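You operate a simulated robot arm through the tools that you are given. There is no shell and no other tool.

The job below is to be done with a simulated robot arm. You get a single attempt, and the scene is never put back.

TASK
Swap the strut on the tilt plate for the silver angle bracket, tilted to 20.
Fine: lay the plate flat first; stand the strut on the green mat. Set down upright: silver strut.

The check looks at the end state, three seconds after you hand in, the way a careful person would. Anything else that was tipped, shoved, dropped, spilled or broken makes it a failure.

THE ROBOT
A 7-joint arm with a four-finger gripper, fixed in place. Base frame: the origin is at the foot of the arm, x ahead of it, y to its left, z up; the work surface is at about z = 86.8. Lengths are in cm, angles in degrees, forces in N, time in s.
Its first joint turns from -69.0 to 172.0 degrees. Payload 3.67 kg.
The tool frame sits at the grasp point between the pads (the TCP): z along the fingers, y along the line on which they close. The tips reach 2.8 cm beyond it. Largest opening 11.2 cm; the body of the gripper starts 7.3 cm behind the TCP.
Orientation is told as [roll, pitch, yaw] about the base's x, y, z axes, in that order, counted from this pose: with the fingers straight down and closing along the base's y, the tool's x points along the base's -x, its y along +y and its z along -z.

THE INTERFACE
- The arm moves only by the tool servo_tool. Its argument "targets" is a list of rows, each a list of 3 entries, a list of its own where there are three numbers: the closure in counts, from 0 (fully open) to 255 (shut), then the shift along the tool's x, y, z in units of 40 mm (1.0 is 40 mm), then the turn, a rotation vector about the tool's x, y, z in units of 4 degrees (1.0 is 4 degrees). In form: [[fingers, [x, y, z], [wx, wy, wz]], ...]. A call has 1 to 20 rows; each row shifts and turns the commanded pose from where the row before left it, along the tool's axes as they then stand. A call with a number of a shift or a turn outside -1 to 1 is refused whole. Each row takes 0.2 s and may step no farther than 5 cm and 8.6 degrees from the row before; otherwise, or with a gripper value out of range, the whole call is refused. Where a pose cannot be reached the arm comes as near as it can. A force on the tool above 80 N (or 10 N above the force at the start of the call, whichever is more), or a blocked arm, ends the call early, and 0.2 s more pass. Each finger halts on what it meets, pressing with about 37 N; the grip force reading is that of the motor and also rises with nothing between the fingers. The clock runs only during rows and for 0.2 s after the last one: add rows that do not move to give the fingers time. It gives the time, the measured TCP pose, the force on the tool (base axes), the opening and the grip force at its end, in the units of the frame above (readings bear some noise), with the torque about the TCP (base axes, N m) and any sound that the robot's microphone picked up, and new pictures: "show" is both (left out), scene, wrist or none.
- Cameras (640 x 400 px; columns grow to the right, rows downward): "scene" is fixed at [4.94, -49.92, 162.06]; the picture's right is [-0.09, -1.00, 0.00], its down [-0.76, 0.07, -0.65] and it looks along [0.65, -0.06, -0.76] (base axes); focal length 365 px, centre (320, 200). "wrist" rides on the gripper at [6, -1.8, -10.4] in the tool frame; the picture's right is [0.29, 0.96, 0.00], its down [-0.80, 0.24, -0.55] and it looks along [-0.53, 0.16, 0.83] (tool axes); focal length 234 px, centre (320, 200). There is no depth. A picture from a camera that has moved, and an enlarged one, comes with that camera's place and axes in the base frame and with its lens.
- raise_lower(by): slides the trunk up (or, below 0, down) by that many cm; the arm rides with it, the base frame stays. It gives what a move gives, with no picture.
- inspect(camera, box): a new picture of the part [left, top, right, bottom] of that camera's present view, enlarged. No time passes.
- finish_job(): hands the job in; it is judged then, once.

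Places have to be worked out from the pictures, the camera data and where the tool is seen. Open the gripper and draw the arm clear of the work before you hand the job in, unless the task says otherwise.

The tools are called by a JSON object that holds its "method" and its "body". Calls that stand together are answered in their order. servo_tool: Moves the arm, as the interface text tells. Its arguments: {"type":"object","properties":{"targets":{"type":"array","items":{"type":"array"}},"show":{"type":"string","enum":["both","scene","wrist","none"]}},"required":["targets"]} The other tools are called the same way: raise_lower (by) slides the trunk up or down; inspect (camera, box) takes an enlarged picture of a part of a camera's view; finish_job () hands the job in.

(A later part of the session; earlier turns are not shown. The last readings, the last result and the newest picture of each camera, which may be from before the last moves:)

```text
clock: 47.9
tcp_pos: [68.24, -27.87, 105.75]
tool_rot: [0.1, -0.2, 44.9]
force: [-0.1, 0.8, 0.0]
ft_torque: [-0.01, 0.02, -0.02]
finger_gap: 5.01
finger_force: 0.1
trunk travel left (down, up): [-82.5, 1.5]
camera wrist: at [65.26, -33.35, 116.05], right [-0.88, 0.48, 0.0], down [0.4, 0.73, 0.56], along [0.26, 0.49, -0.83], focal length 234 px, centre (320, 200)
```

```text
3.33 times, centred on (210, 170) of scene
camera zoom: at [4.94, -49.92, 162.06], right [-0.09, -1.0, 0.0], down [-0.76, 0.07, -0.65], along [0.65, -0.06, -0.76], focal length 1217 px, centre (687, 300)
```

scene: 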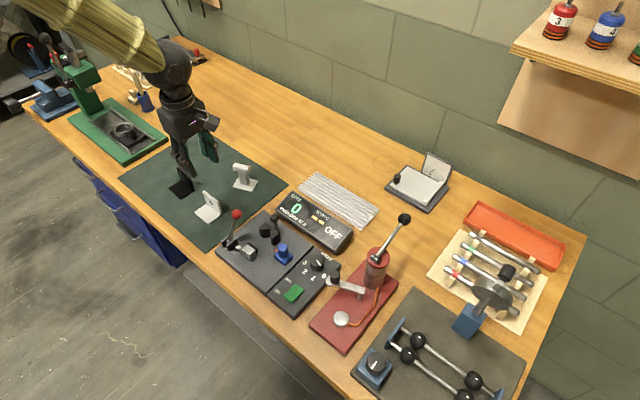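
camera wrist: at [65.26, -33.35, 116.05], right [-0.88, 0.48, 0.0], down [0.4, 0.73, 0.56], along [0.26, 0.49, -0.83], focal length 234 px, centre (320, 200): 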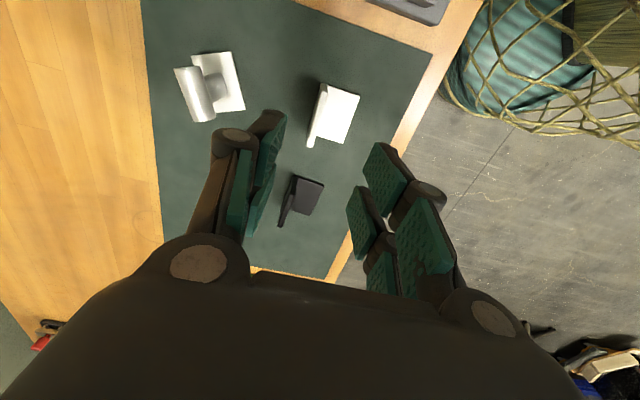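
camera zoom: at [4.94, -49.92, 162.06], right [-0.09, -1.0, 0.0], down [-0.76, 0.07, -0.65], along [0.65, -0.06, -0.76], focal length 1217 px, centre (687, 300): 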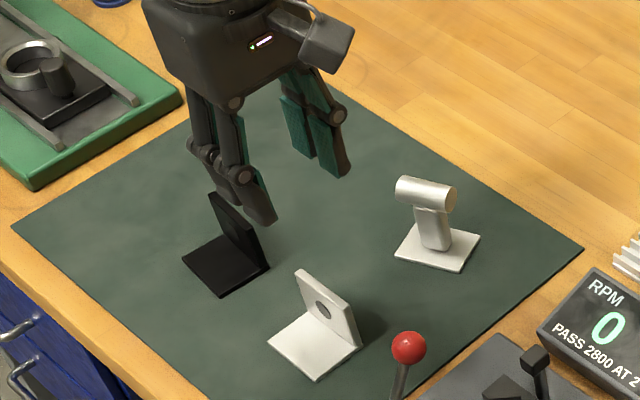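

Good: the wall centre computes to u=28.5, v≈68.2, and the TCP is at u=28.55, v=67.96. I nudge by 3 mm and descend to just above the wall.

{"method": "servo_tool", "body": {"targets": [[141, [0, -0.07, 0.6], [0, 0, 0]], [141, [0, 0, 0.8], [0, 0, 0]], [141, [0, 0, 0.7], [0, 0, 0]], [141, [0, 0, 0], [0, 0, 0]]]}}

{"method": "inspect", "body": {"camera": "wrist", "box": [220, 80, 420, 260]}}

{"method": "inspect", "body": {"camera": "scene", "box": [150, 130, 270, 230]}}

```text
clock: 48.9
tcp_pos: [69.48, -26.96, 98.87]
tool_rot: [-1.4, -0.4, 46.3]
force: [0.5, 0.0, 0.6]
ft_torque: [-0.03, -0.03, -0.04]
finger_gap: 5.01
finger_force: 0.0
trunk travel left (down, up): [-82.5, 1.5]
camera wrist: at [66.4, -32.47, 109.19], right [-0.89, 0.45, -0.03], down [0.36, 0.75, 0.55], along [0.27, 0.48, -0.83], focal length 234 px, centre (320, 200)
```

scene: 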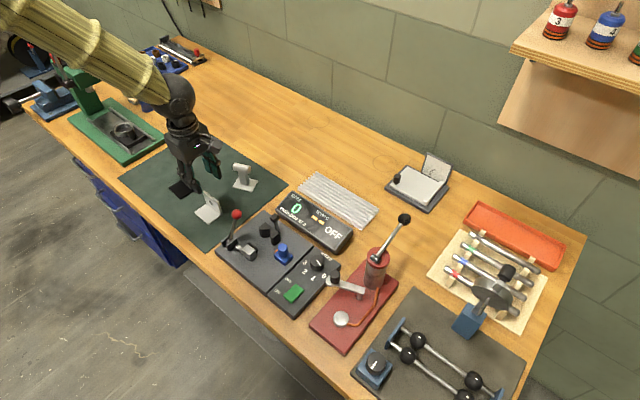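
wrist: 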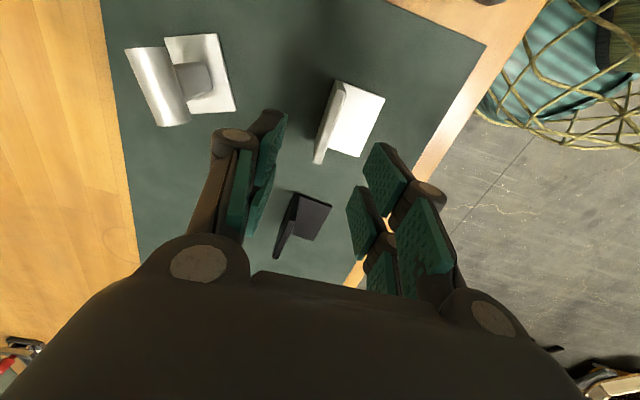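

```text
2.22 times, centred on (320, 170) of wrist
camera zoom: at [66.4, -32.47, 109.19], right [-0.89, 0.45, -0.03], down [0.36, 0.75, 0.55], along [0.27, 0.48, -0.83], focal length 520 px, centre (320, 267)
```

zoom: 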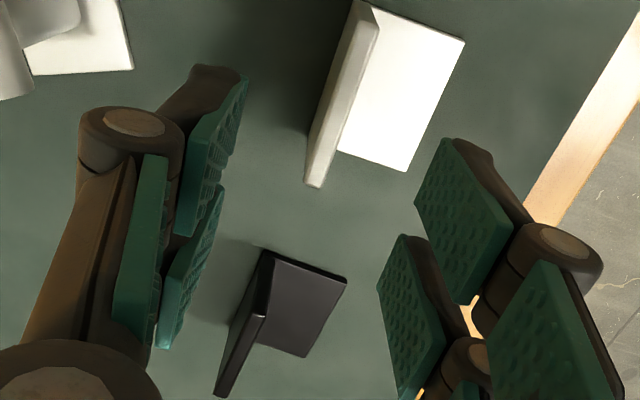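

```text
4.00 times, centred on (210, 180) of scene
camera zoom: at [4.94, -49.92, 162.06], right [-0.09, -1.0, 0.0], down [-0.76, 0.07, -0.65], along [0.65, -0.06, -0.76], focal length 1460 px, centre (760, 280)
```

zoom: 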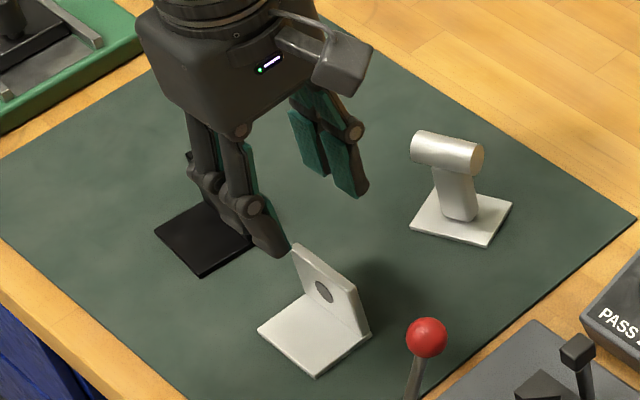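

Position drifted about 1.5 cm along u and z is above target; I hold to see whether the arm is just lagging.

{"method": "servo_tool", "body": {"targets": [[141, [0, 0, 0], [0, 0, 0]], [141, [0, 0, 0], [0, 0, 0]]], "show": "none"}}

```text
clock: 49.5
tcp_pos: [69.42, -27.07, 98.87]
tool_rot: [-1.3, -0.4, 46.3]
force: [0.3, 0.7, 0.0]
ft_torque: [0.0, -0.01, -0.04]
finger_gap: 5.03
finger_force: 0.0
trunk travel left (down, up): [-82.5, 1.5]
```

It is a steady offset (a joint limit with the trunk this high). I go up with the arm and lower the trunk instead, to sit in a better part of the workspace.

{"method": "servo_tool", "body": {"targets": [[141, [0, 0, -0.7], [0, 0, 0]], [141, [0, 0, -1], [0, 0, 0]], [141, [0, 0, -0.5], [0, 0, 0]], [141, [0, 0, 0], [0, 0, 0]]], "show": "none"}}

{"method": "raise_lower", "body": {"by": -6}}

```text
clock: 50.5
tcp_pos: [68.17, -28.25, 105.77]
tool_rot: [0.3, 0.3, 44.7]
force: [-0.2, 0.4, -0.4]
ft_torque: [-0.04, -0.01, -0.01]
finger_gap: 4.97
finger_force: 0.1
trunk travel left (down, up): [-82.5, 1.5]
```

```text
clock: 51.5
tcp_pos: [68.28, -28.02, 100.12]
tool_rot: [0.2, -0.1, 44.8]
force: [0.9, 0.3, 0.8]
ft_torque: [-0.02, 0.01, 0.02]
finger_gap: 4.99
finger_force: 0.0
trunk travel left (down, up): [-76.5, 7.5]
```

The trunk carries the tool straight down with no drift (u=28.5, v=68.1). I lower by 4 and check with pictures.

{"method": "raise_lower", "body": {"by": -4}}

{"method": "inspect", "body": {"camera": "wrist", "box": [220, 80, 420, 260]}}

{"method": "inspect", "body": {"camera": "scene", "box": [150, 130, 270, 230]}}

```text
clock: 52.4
tcp_pos: [68.51, -27.85, 96.33]
tool_rot: [0.3, -0.3, 44.8]
force: [0.6, -0.4, 0.3]
ft_torque: [0.02, -0.03, -0.03]
finger_gap: 5.01
finger_force: 0.0
trunk travel left (down, up): [-72.5, 11.5]
```

```text
2.22 times, centred on (320, 170) of wrist
camera zoom: at [65.49, -33.5, 106.51], right [-0.88, 0.48, 0.0], down [0.4, 0.73, 0.56], along [0.26, 0.49, -0.83], focal length 520 px, centre (320, 267)
```

zoom: 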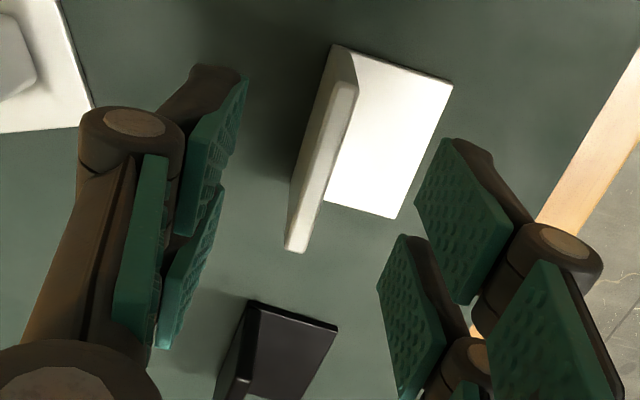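

```text
4.00 times, centred on (210, 180) of scene
camera zoom: at [4.94, -49.92, 162.06], right [-0.09, -1.0, 0.0], down [-0.76, 0.07, -0.65], along [0.65, -0.06, -0.76], focal length 1460 px, centre (760, 280)
```

zoom: 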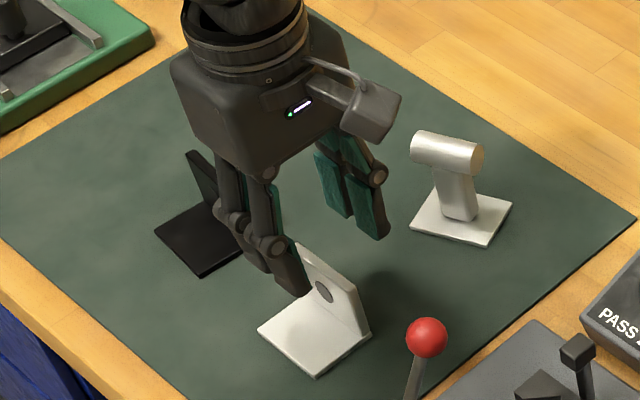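

The wall sits at v=68.2, u-centre 28.6; the TCP matches. I lower the last 4 cm with the trunk.

{"method": "raise_lower", "body": {"by": -4.1}}

{"method": "inspect", "body": {"camera": "wrist", "box": [220, 80, 420, 260]}}

{"method": "inspect", "body": {"camera": "scene", "box": [150, 130, 270, 230]}}

```text
clock: 53.2
tcp_pos: [68.51, -27.97, 92.28]
tool_rot: [0.2, -0.6, 44.8]
force: [-0.1, 0.2, 0.1]
ft_torque: [-0.02, -0.02, 0.02]
finger_gap: 5.0
finger_force: 0.1
trunk travel left (down, up): [-68.4, 15.6]
```

```text
2.22 times, centred on (320, 170) of wrist
camera zoom: at [65.54, -33.5, 102.56], right [-0.88, 0.48, 0.0], down [0.39, 0.73, 0.56], along [0.27, 0.49, -0.83], focal length 520 px, centre (320, 267)
```

zoom: 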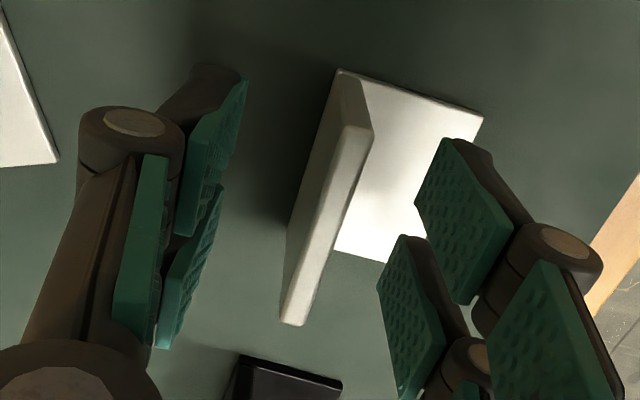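

```text
4.00 times, centred on (210, 180) of scene
camera zoom: at [4.94, -49.92, 162.06], right [-0.09, -1.0, 0.0], down [-0.76, 0.07, -0.65], along [0.65, -0.06, -0.76], focal length 1460 px, centre (760, 280)
```

zoom: 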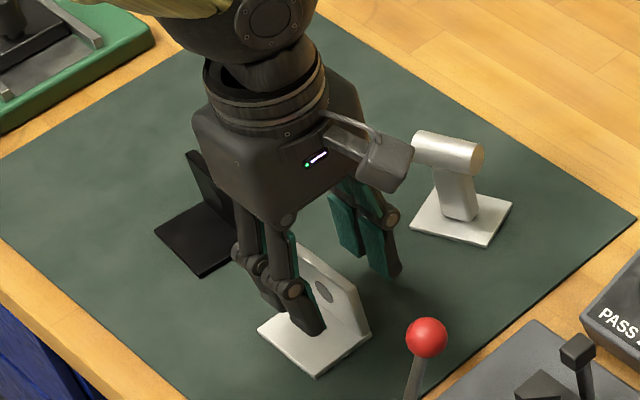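

The wall is between the pads. I close.

{"method": "servo_tool", "body": {"targets": [[180, [0, 0, 0], [0, 0, 0]], [210, [0, 0, 0], [0, 0, 0]], [235, [0, 0, 0], [0, 0, 0]], [255, [0, 0, 0], [0, 0, 0]], [255, [0, 0, 0], [0, 0, 0]]]}}

{"method": "inspect", "body": {"camera": "scene", "box": [150, 130, 270, 230]}}

```text
clock: 54.4
tcp_pos: [68.63, -28.02, 92.59]
tool_rot: [0.0, -0.7, 44.7]
force: [-0.2, -1.1, 0.5]
ft_torque: [-0.02, 0.0, 0.0]
finger_gap: 0.74
finger_force: 37.0
trunk travel left (down, up): [-68.4, 15.6]
camera wrist: at [65.61, -33.55, 102.7], right [-0.88, 0.48, 0.0], down [0.39, 0.73, 0.56], along [0.27, 0.5, -0.83], focal length 234 px, centre (320, 200)
```

scene: 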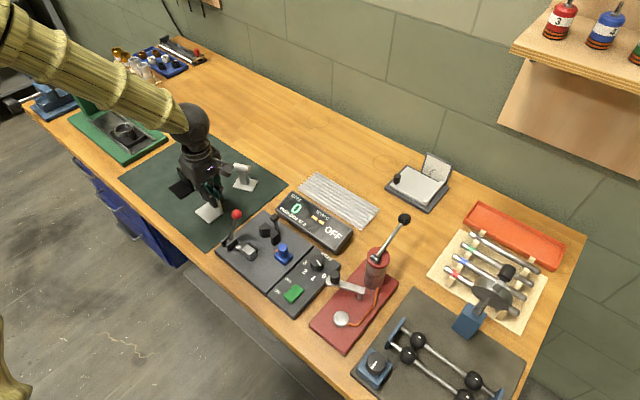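
wrist: 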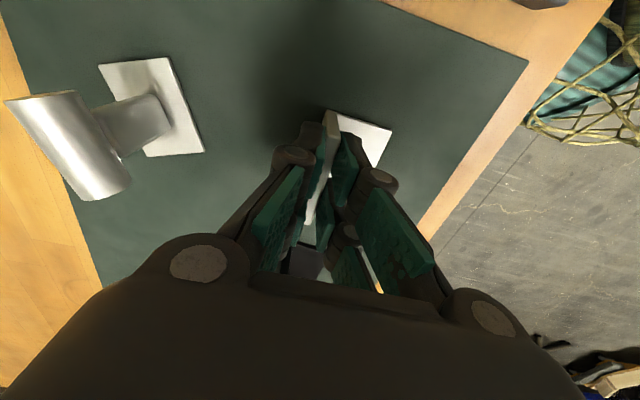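

```text
4.00 times, centred on (210, 180) of scene
camera zoom: at [4.94, -49.92, 162.06], right [-0.09, -1.0, 0.0], down [-0.76, 0.07, -0.65], along [0.65, -0.06, -0.76], focal length 1460 px, centre (760, 280)
```

zoom: 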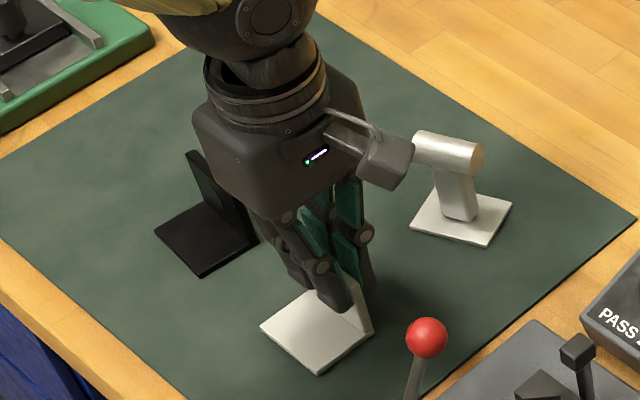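

The wall is pinched (gap 0.74, 37 N). I lift with the trunk straight up.

{"method": "raise_lower", "body": {"by": 13}}

{"method": "inspect", "body": {"camera": "scene", "box": [130, 90, 290, 230]}}

{"method": "inspect", "body": {"camera": "wrist", "box": [180, 80, 460, 280]}}

```text
clock: 56.0
tcp_pos: [68.59, -27.95, 105.53]
tool_rot: [0.2, -0.7, 44.7]
force: [0.5, -0.5, -1.1]
ft_torque: [0.01, 0.0, 0.01]
finger_gap: 0.77
finger_force: 36.8
trunk travel left (down, up): [-81.4, 2.6]
```

```text
2.86 times, centred on (210, 160) of scene
camera zoom: at [4.94, -49.92, 162.06], right [-0.09, -1.0, 0.0], down [-0.76, 0.07, -0.65], along [0.65, -0.06, -0.76], focal length 1043 px, centre (634, 314)
```

zoom: 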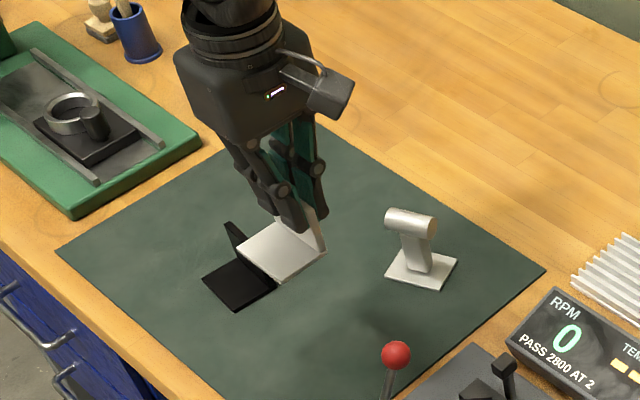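

```text
2.00 times, centred on (320, 180) of wrist
camera zoom: at [65.66, -33.6, 115.79], right [-0.88, 0.48, 0.0], down [0.39, 0.73, 0.57], along [0.27, 0.5, -0.82], focal length 468 px, centre (320, 240)
```

zoom: 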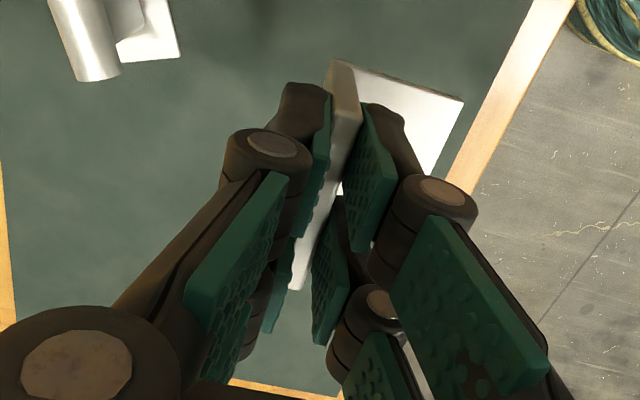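

The bracket is held level. I raise a little, then move away along the bench over low ground toward (66, -50) before turning the yaw back.

{"method": "servo_tool", "body": {"targets": [[255, [0, 0, -0.8], [0, 0, 0]], [255, [0.75, -0.58, 0], [0, 0, 0]], [255, [0.75, -0.58, 0], [0, 0, 0]], [255, [0.75, -0.58, 0], [0, 0, 0]], [255, [0.75, -0.58, 0], [0, 0, 0]], [255, [0.75, -0.58, 0], [0, 0, 0]], [255, [0.75, -0.58, 0], [0, 0, 0]], [255, [0, 0, 0], [0, 0, 0]]]}}

```text
clock: 57.8
tcp_pos: [66.69, -49.51, 109.97]
tool_rot: [-1.4, -0.4, 46.3]
force: [0.2, 0.6, -1.8]
ft_torque: [-0.01, -0.02, -0.04]
finger_gap: 0.75
finger_force: 36.6
trunk travel left (down, up): [-81.4, 2.6]
camera wrist: at [63.69, -54.99, 120.26], right [-0.89, 0.45, -0.02], down [0.37, 0.75, 0.55], along [0.27, 0.48, -0.83], focal length 234 px, centre (320, 200)
```

scene: 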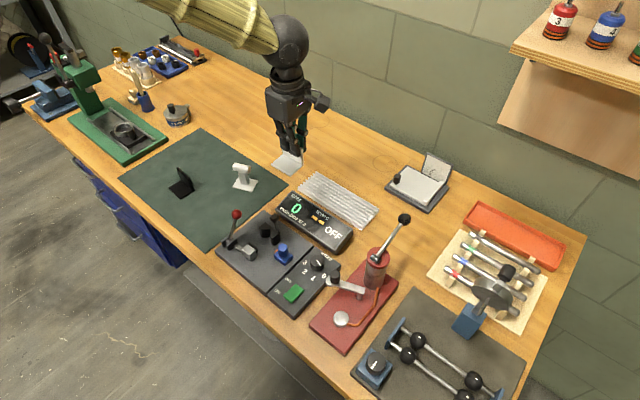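
wrist: 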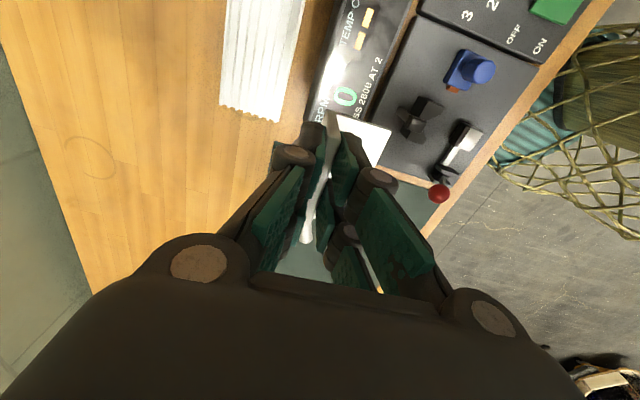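

Carried safely. I turn the yaw to about -45 here in two stages, first to 0.

{"method": "servo_tool", "body": {"targets": [[255, [0, 0, 0], [0, 0, 1]], [255, [0, 0, 0], [0, 0, 1]], [255, [0, 0, 0], [0, 0, 1]], [255, [0, 0, 0], [0, 0, 1]], [255, [0, 0, 0], [0, 0, 1]], [255, [0, 0, 0], [0, 0, 1]], [255, [0, 0, 0], [0, 0, 1]], [255, [0, 0, 0], [0, 0, 1]], [255, [0, 0, 0], [0, 0, 1]], [255, [0, 0, 0], [0, 0, 1]], [255, [0, 0, 0], [0, 0, 1]], [255, [0, 0, 0], [0, 0, 0]]], "show": "scene"}}

```text
clock: 60.4
tcp_pos: [66.68, -49.48, 109.81]
tool_rot: [-0.7, -1.3, 2.2]
force: [-1.0, 0.0, -1.1]
ft_torque: [0.0, 0.05, 0.01]
finger_gap: 0.73
finger_force: 36.9
trunk travel left (down, up): [-81.4, 2.6]
```

scene: 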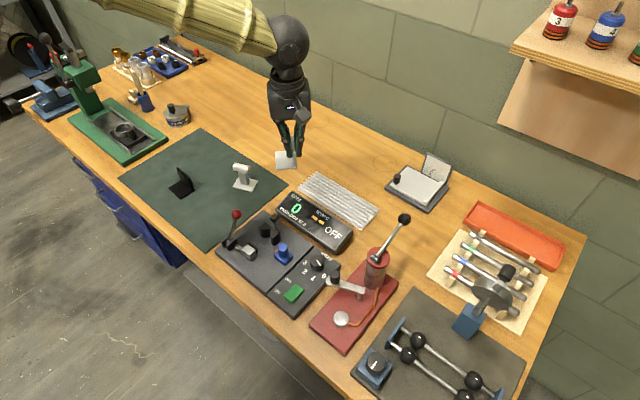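

I move right along y toward the plate at this height, then turn to yaw -45.

{"method": "servo_tool", "body": {"targets": [[255, [0, -0.6, 0], [0, 0, 0]], [255, [0, -0.95, 0], [0, 0, 0.5]], [255, [0, -0.95, 0], [0, 0, 0]], [255, [0, -0.95, 0], [0, 0, 0]], [255, [0, -0.95, 0], [0, 0, 0]], [255, [0, -0.95, 0], [0, 0, 0]], [255, [0, -0.95, 0], [0, 0, 0]], [255, [0, -0.5, 0], [0, 0, 0]], [255, [0, 0, 0], [0, 0, 0]]], "show": "scene"}}

```text
clock: 62.4
tcp_pos: [67.15, -76.75, 110.24]
tool_rot: [-0.6, -1.2, 0.4]
force: [0.1, -0.3, -0.7]
ft_torque: [-0.02, 0.03, -0.01]
finger_gap: 0.74
finger_force: 36.7
trunk travel left (down, up): [-81.4, 2.6]
```

scene: 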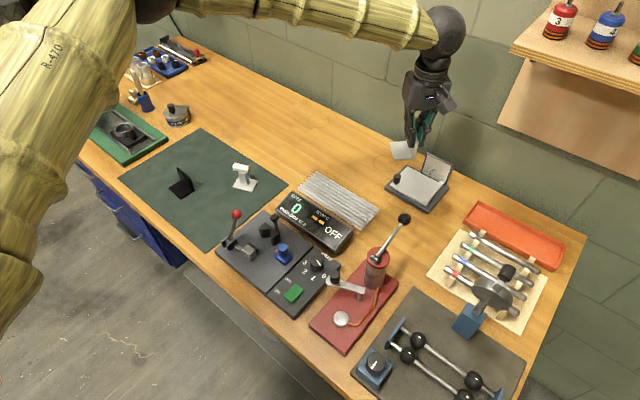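

Near the plate. I rotate to yaw -45 in place.

{"method": "servo_tool", "body": {"targets": [[255, [0, 0, 0], [0, 0, 1]], [255, [0, 0, 0], [0, 0, 1]], [255, [0, 0, 0], [0, 0, 1]], [255, [0, 0, 0], [0, 0, 1]], [255, [0, 0, 0], [0, 0, 1]], [255, [0, 0, 0], [0, 0, 1]], [255, [0, 0, 0], [0, 0, 1]], [255, [0, 0, 0], [0, 0, 1]], [255, [0, 0, 0], [0, 0, 1]], [255, [0, 0, 0], [0, 0, 1]], [255, [0, 0, 0], [0, 0, 1]], [255, [0, 0, 0], [0, 0, 0.35]], [255, [0, 0, 0], [0, 0, 0]]]}}

{"method": "inspect", "body": {"camera": "scene", "box": [375, 90, 475, 215]}}

{"method": "inspect", "body": {"camera": "wrist", "box": [180, 60, 460, 260]}}

```text
clock: 65.2
tcp_pos: [67.26, -76.88, 110.16]
tool_rot: [0.5, -1.3, -45.2]
force: [-0.4, -0.7, -0.4]
ft_torque: [-0.02, 0.01, -0.04]
finger_gap: 0.74
finger_force: 36.4
trunk travel left (down, up): [-81.4, 2.6]
camera wrist: at [61.44, -73.73, 120.3], right [0.48, 0.88, 0.0], down [0.72, -0.39, 0.57], along [0.51, -0.27, -0.82], focal length 234 px, centre (320, 200)
```

scene: 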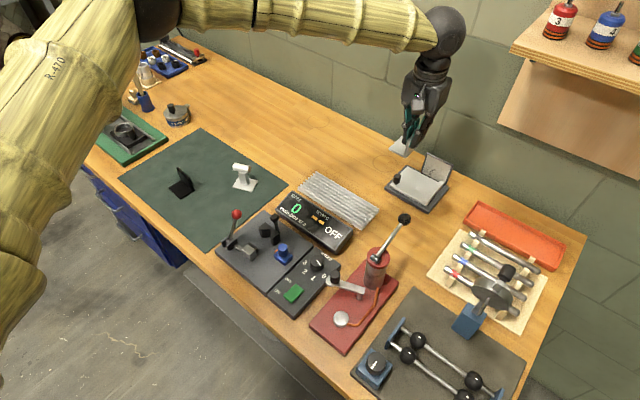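
wrist: 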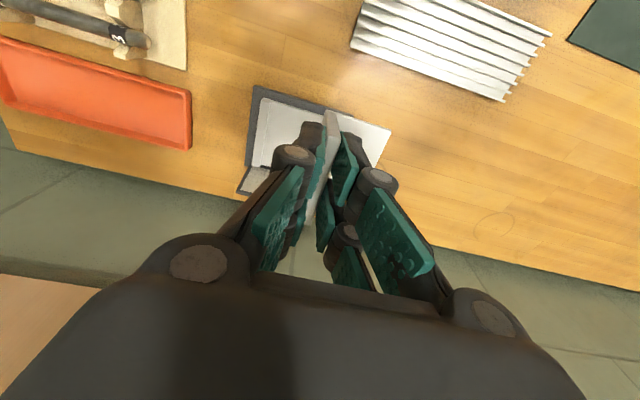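

```text
3.20 times, centred on (425, 152) of scene
camera zoom: at [4.94, -49.92, 162.06], right [-0.09, -1.0, 0.0], down [-0.76, 0.07, -0.65], along [0.65, -0.06, -0.76], focal length 1168 px, centre (-16, 352)
```

zoom: 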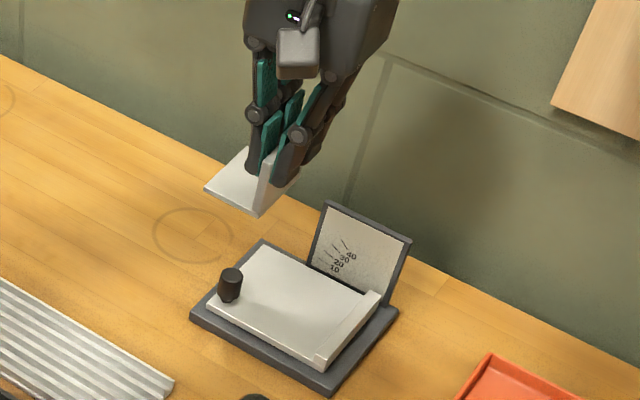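

```text
2.00 times, centred on (320, 160) of wrist
camera zoom: at [61.44, -73.73, 120.3], right [0.48, 0.88, 0.0], down [0.72, -0.39, 0.57], along [0.51, -0.27, -0.82], focal length 468 px, centre (320, 280)
```

zoom: 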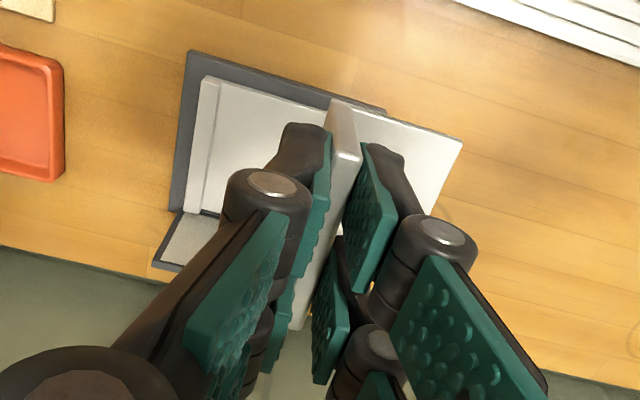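

The bracket's wall faces the lip side as intended. The lip's inner face is at u≈-12.65, so I aim for TCP u≈-11.9, v≈108, correcting the small tilt too.

{"method": "servo_tool", "body": {"targets": [[255, [-0.5, -0.42, 0], [0.12, 0.15, 0]], [255, [-0.5, -0.42, 0], [0, 0, 0]], [255, [-0.52, -0.43, 0], [0, 0, 0]], [255, [0, 0, 0], [0, 0, 0]], [255, [0, 0, 0], [0, 0, 0]]]}}

{"method": "inspect", "body": {"camera": "scene", "box": [375, 90, 475, 215]}}

{"method": "inspect", "body": {"camera": "wrist", "box": [180, 60, 460, 260]}}

```text
clock: 66.4
tcp_pos: [67.76, -84.67, 110.37]
tool_rot: [0.0, -0.7, -45.1]
force: [-0.6, 0.3, -0.8]
ft_torque: [-0.01, 0.0, 0.02]
finger_gap: 0.73
finger_force: 37.5
trunk travel left (down, up): [-81.4, 2.6]
camera wrist: at [62.21, -81.66, 120.58], right [0.48, 0.88, 0.0], down [0.73, -0.39, 0.56], along [0.49, -0.27, -0.83], focal length 234 px, centre (320, 200)
```

scene: 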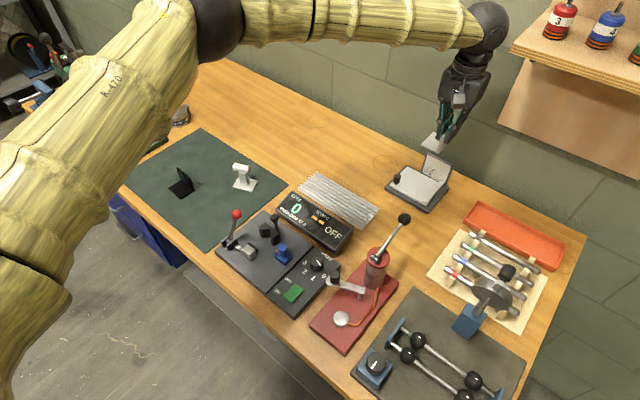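
wrist: 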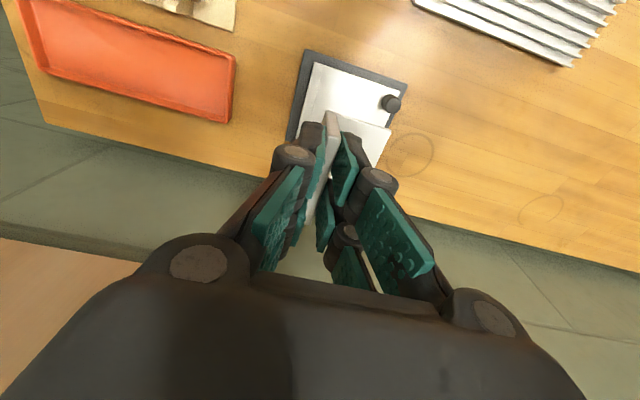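

```text
3.20 times, centred on (425, 152) of scene
camera zoom: at [4.94, -49.92, 162.06], right [-0.09, -1.0, 0.0], down [-0.76, 0.07, -0.65], along [0.65, -0.06, -0.76], focal length 1168 px, centre (-16, 352)
```

zoom: 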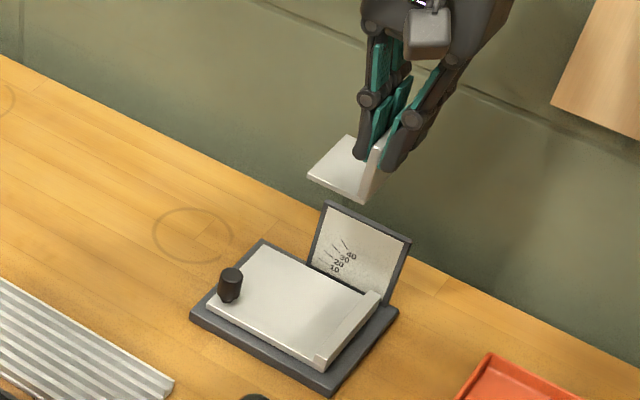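

```text
2.00 times, centred on (320, 160) of wrist
camera zoom: at [62.21, -81.66, 120.58], right [0.48, 0.88, 0.0], down [0.73, -0.39, 0.56], along [0.49, -0.27, -0.83], focal length 468 px, centre (320, 280)
```

zoom: 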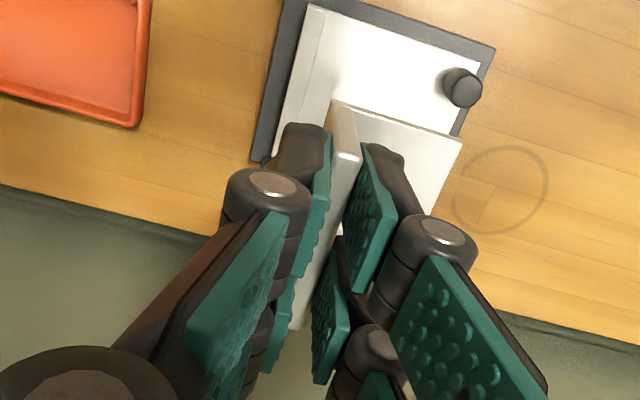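

Aligned at u=-11.96, v=107.8. I lower with the trunk by 12 to bring the bracket just above the plate.

{"method": "raise_lower", "body": {"by": -12}}

{"method": "inspect", "body": {"camera": "scene", "box": [375, 110, 465, 215]}}

{"method": "inspect", "body": {"camera": "wrist", "box": [180, 60, 460, 260]}}

```text
clock: 67.9
tcp_pos: [67.72, -84.74, 98.36]
tool_rot: [0.0, -0.8, -45.1]
force: [0.3, -1.3, -1.1]
ft_torque: [0.02, 0.0, 0.0]
finger_gap: 0.74
finger_force: 37.0
trunk travel left (down, up): [-69.4, 14.6]
```

```text
3.81 times, centred on (420, 162) of scene
camera zoom: at [4.94, -49.92, 162.06], right [-0.09, -1.0, 0.0], down [-0.76, 0.07, -0.65], along [0.65, -0.06, -0.76], focal length 1391 px, centre (-61, 343)
```

zoom: 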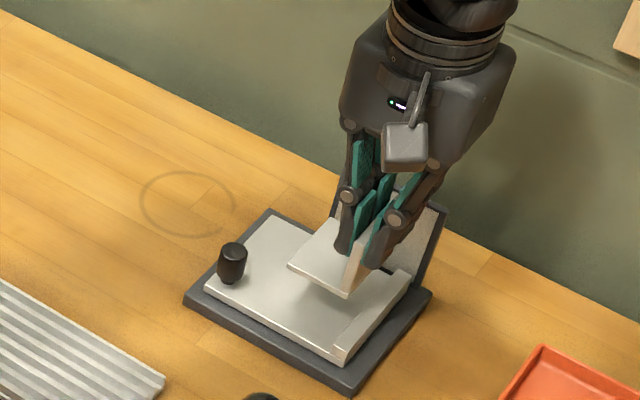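

```text
2.00 times, centred on (320, 160) of wrist
camera zoom: at [62.24, -81.64, 108.57], right [0.48, 0.88, 0.0], down [0.73, -0.39, 0.56], along [0.49, -0.27, -0.83], focal length 468 px, centre (320, 280)
```

zoom: 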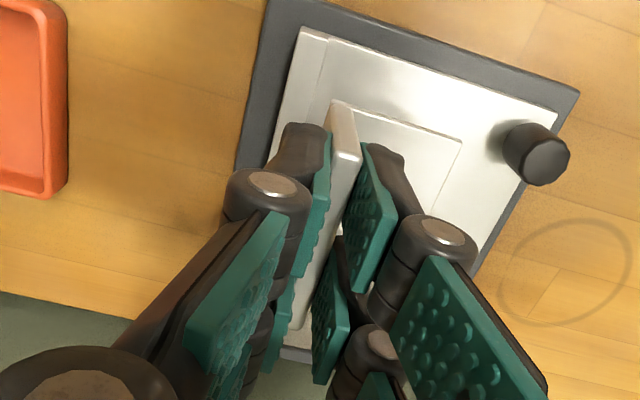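

Clearance to the lip looks right (outer wall face ≈-12.4, lip ≈-12.8). I lower to just above contact.

{"method": "raise_lower", "body": {"by": -3.2}}

{"method": "inspect", "body": {"camera": "scene", "box": [385, 140, 455, 215]}}

```text
clock: 68.7
tcp_pos: [67.8, -84.68, 95.12]
tool_rot: [0.0, -0.7, -45.1]
force: [-0.6, 0.4, -1.7]
ft_torque: [0.03, 0.0, -0.02]
finger_gap: 0.72
finger_force: 37.2
trunk travel left (down, up): [-66.2, 17.8]
```

```text
5.33 times, centred on (420, 178) of scene
camera zoom: at [4.94, -49.92, 162.06], right [-0.09, -1.0, 0.0], down [-0.76, 0.07, -0.65], along [0.65, -0.06, -0.76], focal length 1947 px, centre (-213, 320)
```

zoom: 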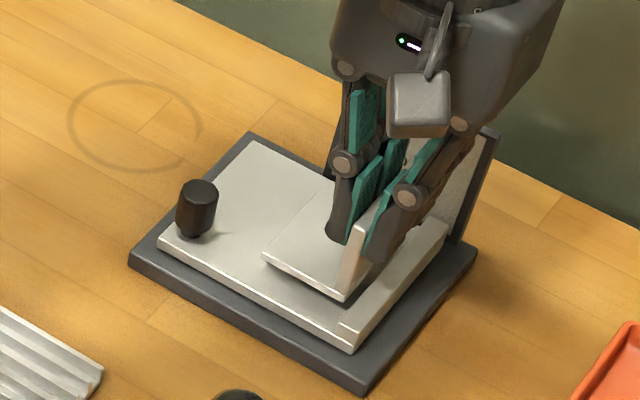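

{"method": "raise_lower", "body": {"by": -0.4}}

{"method": "raise_lower", "body": {"by": -0.2}}

```text
clock: 69.2
tcp_pos: [67.84, -84.65, 94.64]
tool_rot: [0.0, -0.7, -45.1]
force: [-0.2, -0.4, -0.4]
ft_torque: [-0.01, -0.03, -0.01]
finger_gap: 0.76
finger_force: 37.1
trunk travel left (down, up): [-65.8, 18.2]
```

```text
clock: 69.7
tcp_pos: [67.8, -84.76, 94.47]
tool_rot: [0.0, -0.7, -45.1]
force: [-0.3, 0.9, -0.3]
ft_torque: [-0.01, 0.01, 0.03]
finger_gap: 0.73
finger_force: 36.8
trunk travel left (down, up): [-65.6, 18.4]
```

Nearly at the expected contact height of ~94.4; I go down by another 2 mm.

{"method": "raise_lower", "body": {"by": -0.2}}

{"method": "inspect", "body": {"camera": "scene", "box": [395, 160, 445, 210]}}

```text
clock: 70.2
tcp_pos: [67.8, -84.73, 94.38]
tool_rot: [0.0, -0.7, -45.1]
force: [-1.0, 0.0, -0.2]
ft_torque: [-0.01, -0.04, -0.01]
finger_gap: 0.75
finger_force: 37.0
trunk travel left (down, up): [-65.4, 18.6]
```

```text
8.00 times, centred on (420, 185) of scene
camera zoom: at [4.94, -49.92, 162.06], right [-0.09, -1.0, 0.0], down [-0.76, 0.07, -0.65], along [0.65, -0.06, -0.76], focal length 2921 px, centre (-480, 320)
```

zoom: 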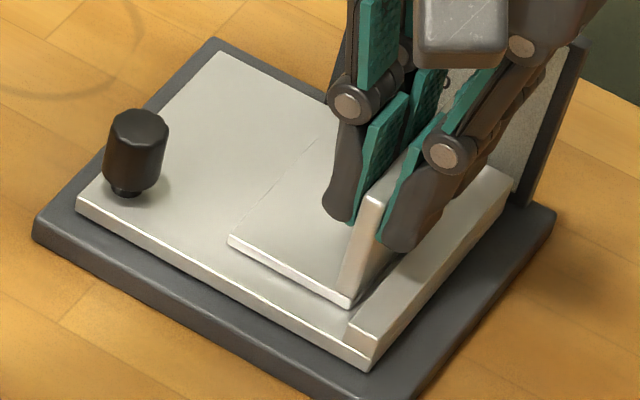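

{"method": "raise_lower", "body": {"by": -0.2}}

```text
clock: 70.7
tcp_pos: [67.88, -84.77, 94.2]
tool_rot: [0.0, -0.6, -45.1]
force: [-0.1, -1.6, 5.1]
ft_torque: [0.08, 0.03, -0.02]
finger_gap: 0.76
finger_force: 36.4
trunk travel left (down, up): [-65.2, 18.8]
```

Contact (5 N up). I open gently and check that the bracket stays put.

{"method": "servo_tool", "body": {"targets": [[225, [0, 0, 0], [0, 0, 0]], [205, [0, 0, 0], [0, 0, 0]], [185, [0, 0, 0], [0, 0, 0]], [185, [0, 0, 0], [0, 0, 0]]]}}

{"method": "inspect", "body": {"camera": "scene", "box": [395, 160, 445, 210]}}

{"method": "inspect", "body": {"camera": "wrist", "box": [180, 60, 460, 260]}}

```text
clock: 71.7
tcp_pos: [67.81, -84.79, 94.11]
tool_rot: [0.0, -0.6, -45.2]
force: [1.4, -0.6, 0.6]
ft_torque: [-0.03, -0.03, 0.01]
finger_gap: 3.07
finger_force: 0.0
trunk travel left (down, up): [-65.2, 18.8]
camera wrist: at [62.24, -81.64, 104.35], right [0.48, 0.88, 0.0], down [0.73, -0.39, 0.56], along [0.49, -0.27, -0.83], focal length 234 px, centre (320, 200)
```

scene: 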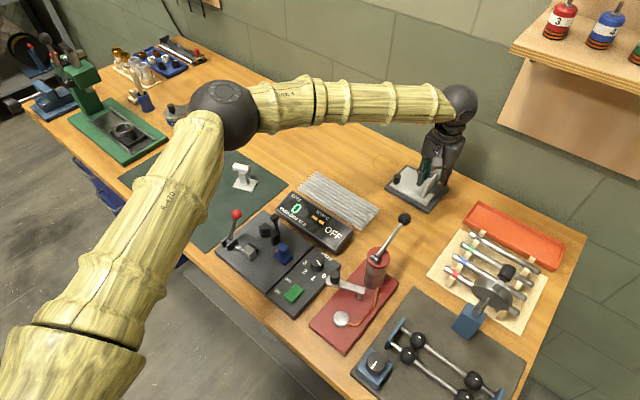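
wrist: 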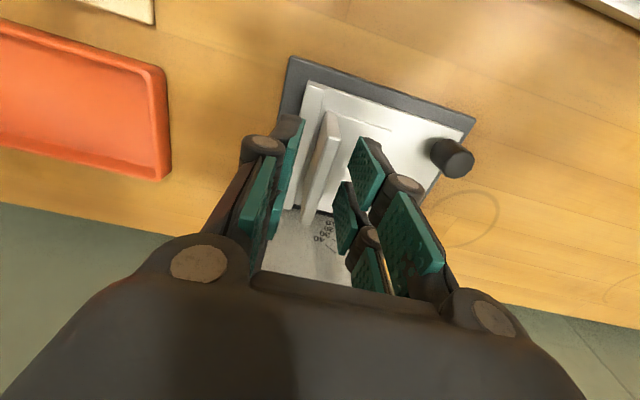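

```text
8.00 times, centred on (420, 185) of scene
camera zoom: at [4.94, -49.92, 162.06], right [-0.09, -1.0, 0.0], down [-0.76, 0.07, -0.65], along [0.65, -0.06, -0.76], focal length 2921 px, centre (-480, 320)
```

zoom: 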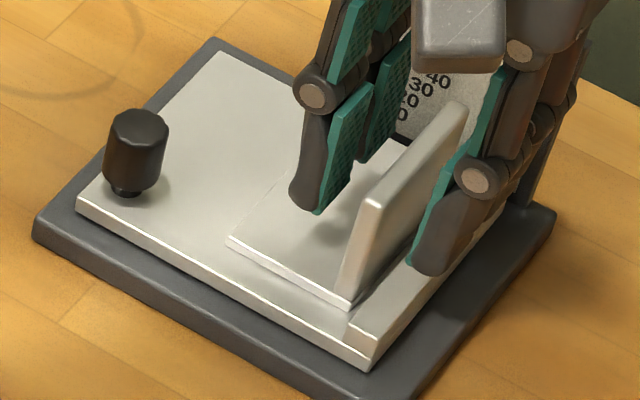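

```text
2.00 times, centred on (320, 160) of wrist
camera zoom: at [62.24, -81.64, 104.35], right [0.48, 0.88, 0.0], down [0.73, -0.39, 0.56], along [0.49, -0.27, -0.83], focal length 468 px, centre (320, 280)
```

zoom: 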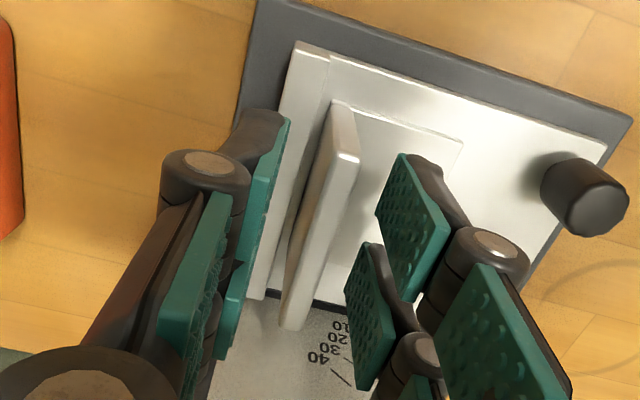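

The bracket stands on the plate against the lip, upright, and the scale remains visible. I rise straight up with the trunk and then move over the knob with a 4 cm opening.

{"method": "raise_lower", "body": {"by": 8}}

{"method": "servo_tool", "body": {"targets": [[164, [0, 0.5, 0], [0, 0, 0]], [164, [0.3, 0.8, 0], [0, 0, 0]], [164, [0.3, 0.78, 0], [0, 0, 0]], [164, [0, 0, 0], [0, 0, 0]], [164, [0, 0, 0], [0, 0, 0]]]}}

{"method": "inspect", "body": {"camera": "wrist", "box": [220, 70, 420, 220]}}

{"method": "inspect", "body": {"camera": "scene", "box": [375, 120, 465, 215]}}

```text
clock: 72.9
tcp_pos: [67.82, -84.74, 102.02]
tool_rot: [-0.1, -0.7, -45.0]
force: [0.2, 0.7, -0.6]
ft_torque: [0.02, 0.02, 0.01]
finger_gap: 3.07
finger_force: 0.0
trunk travel left (down, up): [-73.2, 10.8]
```

```text
clock: 74.1
tcp_pos: [71.96, -77.07, 102.05]
tool_rot: [-0.1, -0.7, -45.2]
force: [0.0, 0.5, 0.2]
ft_torque: [0.01, 0.02, 0.01]
finger_gap: 4.01
finger_force: 0.0
trunk travel left (down, up): [-73.2, 10.8]
camera wrist: at [66.52, -73.93, 112.28], right [0.48, 0.88, 0.0], down [0.73, -0.39, 0.56], along [0.49, -0.27, -0.83], focal length 234 px, centre (320, 200)
```

scene: 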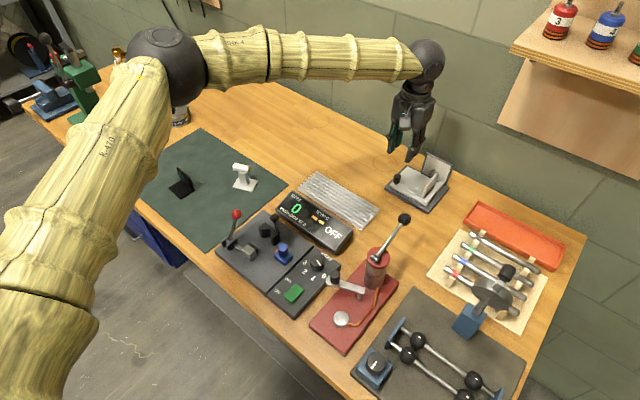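
wrist: 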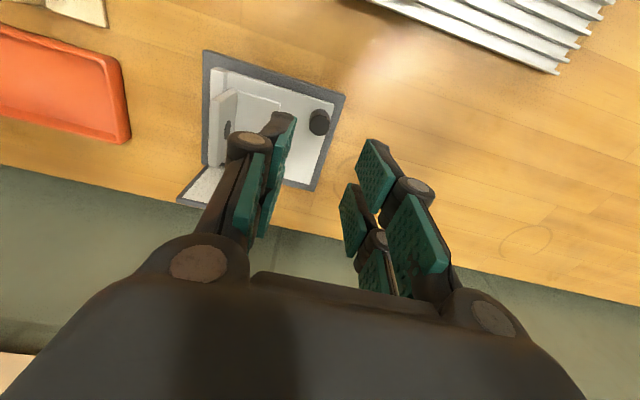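

```text
2.67 times, centred on (320, 145) of wrist
camera zoom: at [66.52, -73.93, 112.28], right [0.48, 0.88, 0.0], down [0.73, -0.39, 0.56], along [0.49, -0.27, -0.83], focal length 624 px, centre (320, 347)
```

zoom: 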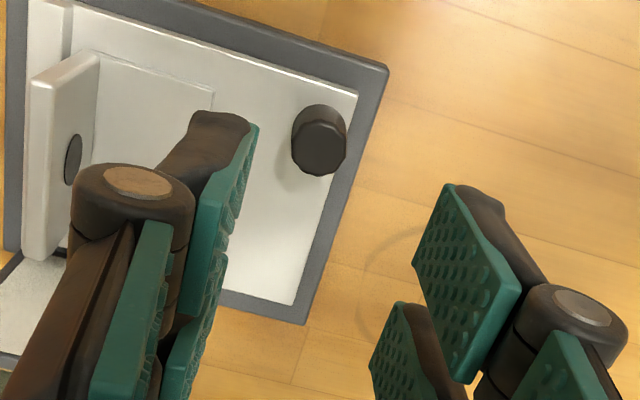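

```text
4.21 times, centred on (420, 168) of scene
camera zoom: at [4.94, -49.92, 162.06], right [-0.09, -1.0, 0.0], down [-0.76, 0.07, -0.65], along [0.65, -0.06, -0.76], focal length 1537 px, centre (-101, 337)
```

zoom: 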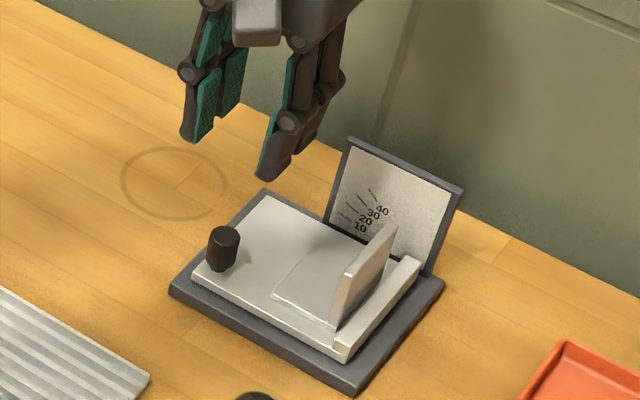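

The knob top computes to u≈-3.5, v≈105.2, matching the TCP (u=-3.6, v=105.4). I level the small pitch and lower onto the knob with the trunk.

{"method": "servo_tool", "body": {"targets": [[164, [0, 0, 0], [0, 0.17, 0]], [164, [0, 0, 0], [0, 0, 0]]], "show": "none"}}

{"method": "raise_lower", "body": {"by": -8}}

{"method": "inspect", "body": {"camera": "wrist", "box": [220, 70, 420, 220]}}

{"method": "inspect", "body": {"camera": "scene", "box": [375, 120, 465, 215]}}

```text
clock: 74.7
tcp_pos: [72.08, -76.94, 102.14]
tool_rot: [-0.1, 0.0, -45.1]
force: [0.2, 0.6, 0.1]
ft_torque: [-0.02, 0.03, -0.07]
finger_gap: 3.98
finger_force: 0.1
trunk travel left (down, up): [-73.2, 10.8]
```

```text
clock: 75.9
tcp_pos: [71.96, -77.02, 94.15]
tool_rot: [0.0, 0.1, -45.1]
force: [-0.9, 0.1, 0.3]
ft_torque: [-0.03, -0.01, -0.01]
finger_gap: 4.01
finger_force: 0.0
trunk travel left (down, up): [-65.2, 18.8]
```

```text
2.67 times, centred on (320, 145) of wrist
camera zoom: at [66.51, -74.09, 104.39], right [0.48, 0.88, 0.0], down [0.73, -0.4, 0.55], along [0.49, -0.26, -0.83], focal length 624 px, centre (320, 347)
```

zoom: 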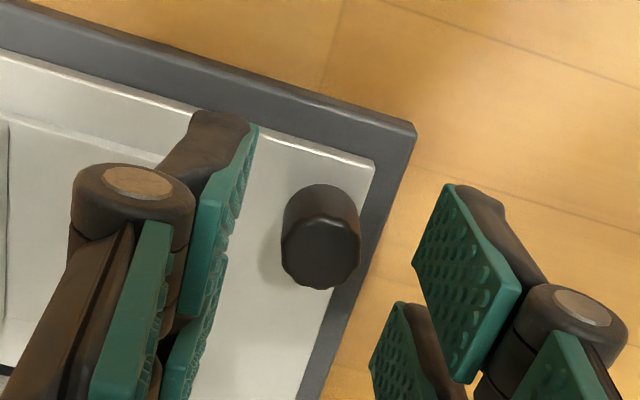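

```text
4.21 times, centred on (420, 168) of scene
camera zoom: at [4.94, -49.92, 162.06], right [-0.09, -1.0, 0.0], down [-0.76, 0.07, -0.65], along [0.65, -0.06, -0.76], focal length 1537 px, centre (-101, 337)
```

zoom: 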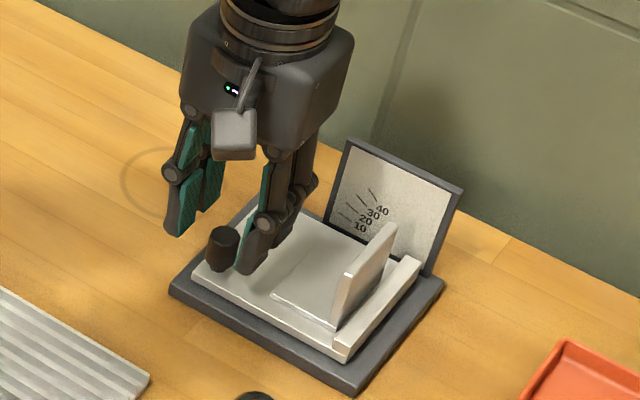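

Centred on the knob. I lower the last 1.8 cm and close.

{"method": "raise_lower", "body": {"by": -1.8}}

{"method": "servo_tool", "body": {"targets": [[200, [0, 0, 0], [0, 0, 0]], [225, [0, 0, 0], [0, 0, 0]], [255, [0, 0, 0], [0, 0, 0]], [255, [0, 0, 0], [0, 0, 0]]], "show": "none"}}

{"method": "inspect", "body": {"camera": "scene", "box": [385, 135, 455, 210]}}

```text
clock: 76.5
tcp_pos: [72.02, -77.05, 92.29]
tool_rot: [0.0, -0.1, -45.1]
force: [-0.7, -0.2, -0.1]
ft_torque: [-0.01, 0.02, 0.01]
finger_gap: 3.99
finger_force: 0.1
trunk travel left (down, up): [-63.4, 20.6]
```

```text
clock: 77.5
tcp_pos: [72.07, -77.16, 92.27]
tool_rot: [0.0, 0.1, -45.1]
force: [7.3, -4.2, 1.2]
ft_torque: [-0.32, -0.34, 0.0]
finger_gap: 1.67
finger_force: 44.9
trunk travel left (down, up): [-63.4, 20.6]
```

```text
5.33 times, centred on (420, 172) of scene
camera zoom: at [4.94, -49.92, 162.06], right [-0.09, -1.0, 0.0], down [-0.76, 0.07, -0.65], along [0.65, -0.06, -0.76], focal length 1947 px, centre (-213, 347)
```

zoom: 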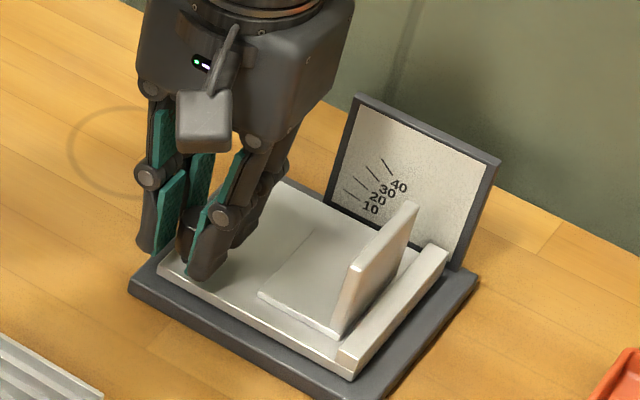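

The knob is held (gap 1.67). I raise the plate along the hinge arc, first by 10 degrees.

{"method": "servo_tool", "body": {"targets": [[255, [0, -0.0353, -0.093], [-0.5, 0, 0]], [255, [0, -0.0353, -0.093], [-0.5, 0, 0]], [255, [0, -0.0353, -0.093], [-0.5, 0, 0]], [255, [0, -0.0353, -0.093], [-0.5, 0, 0]], [255, [0, -0.0353, -0.093], [-0.5, 0, 0]], [255, [0, 0, 0], [0, 0, 0]]]}}

{"method": "inspect", "body": {"camera": "scene", "box": [385, 135, 455, 210]}}

```text
clock: 78.9
tcp_pos: [71.42, -77.72, 93.88]
tool_rot: [10.0, 0.0, -45.1]
force: [8.9, -10.3, 3.1]
ft_torque: [-0.56, 0.03, -0.01]
finger_gap: 1.66
finger_force: 45.2
trunk travel left (down, up): [-63.4, 20.6]
camera wrist: at [64.71, -76.03, 103.76], right [0.47, 0.87, 0.17], down [0.66, -0.47, 0.59], along [0.59, -0.16, -0.79], focal length 234 px, centre (320, 200)
```

scene: 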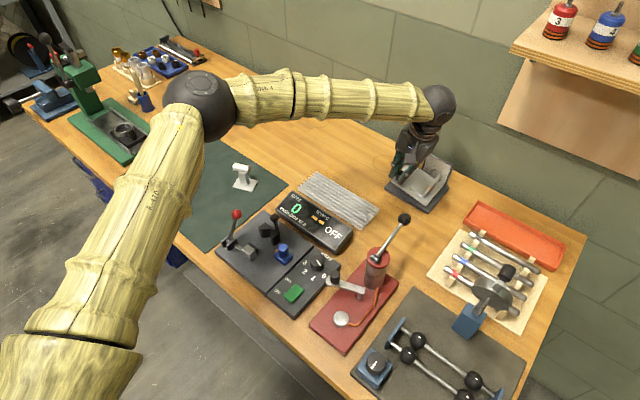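
wrist: 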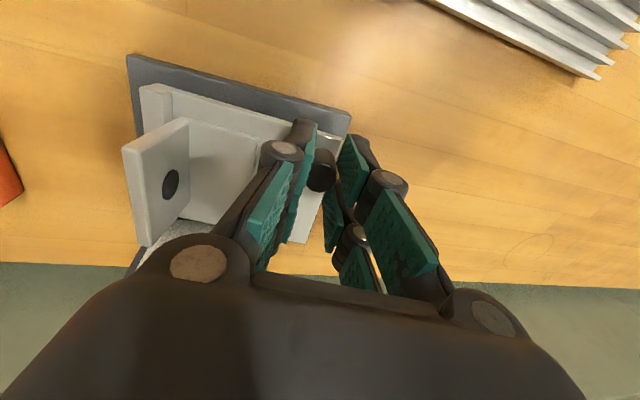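

```text
5.33 times, centred on (420, 172) of scene
camera zoom: at [4.94, -49.92, 162.06], right [-0.09, -1.0, 0.0], down [-0.76, 0.07, -0.65], along [0.65, -0.06, -0.76], focal length 1947 px, centre (-213, 347)
```

zoom: 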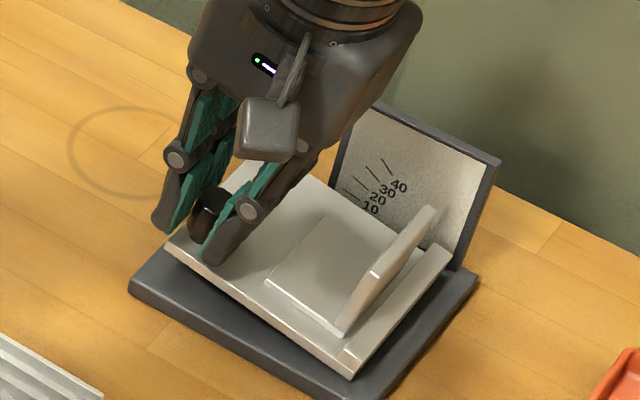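

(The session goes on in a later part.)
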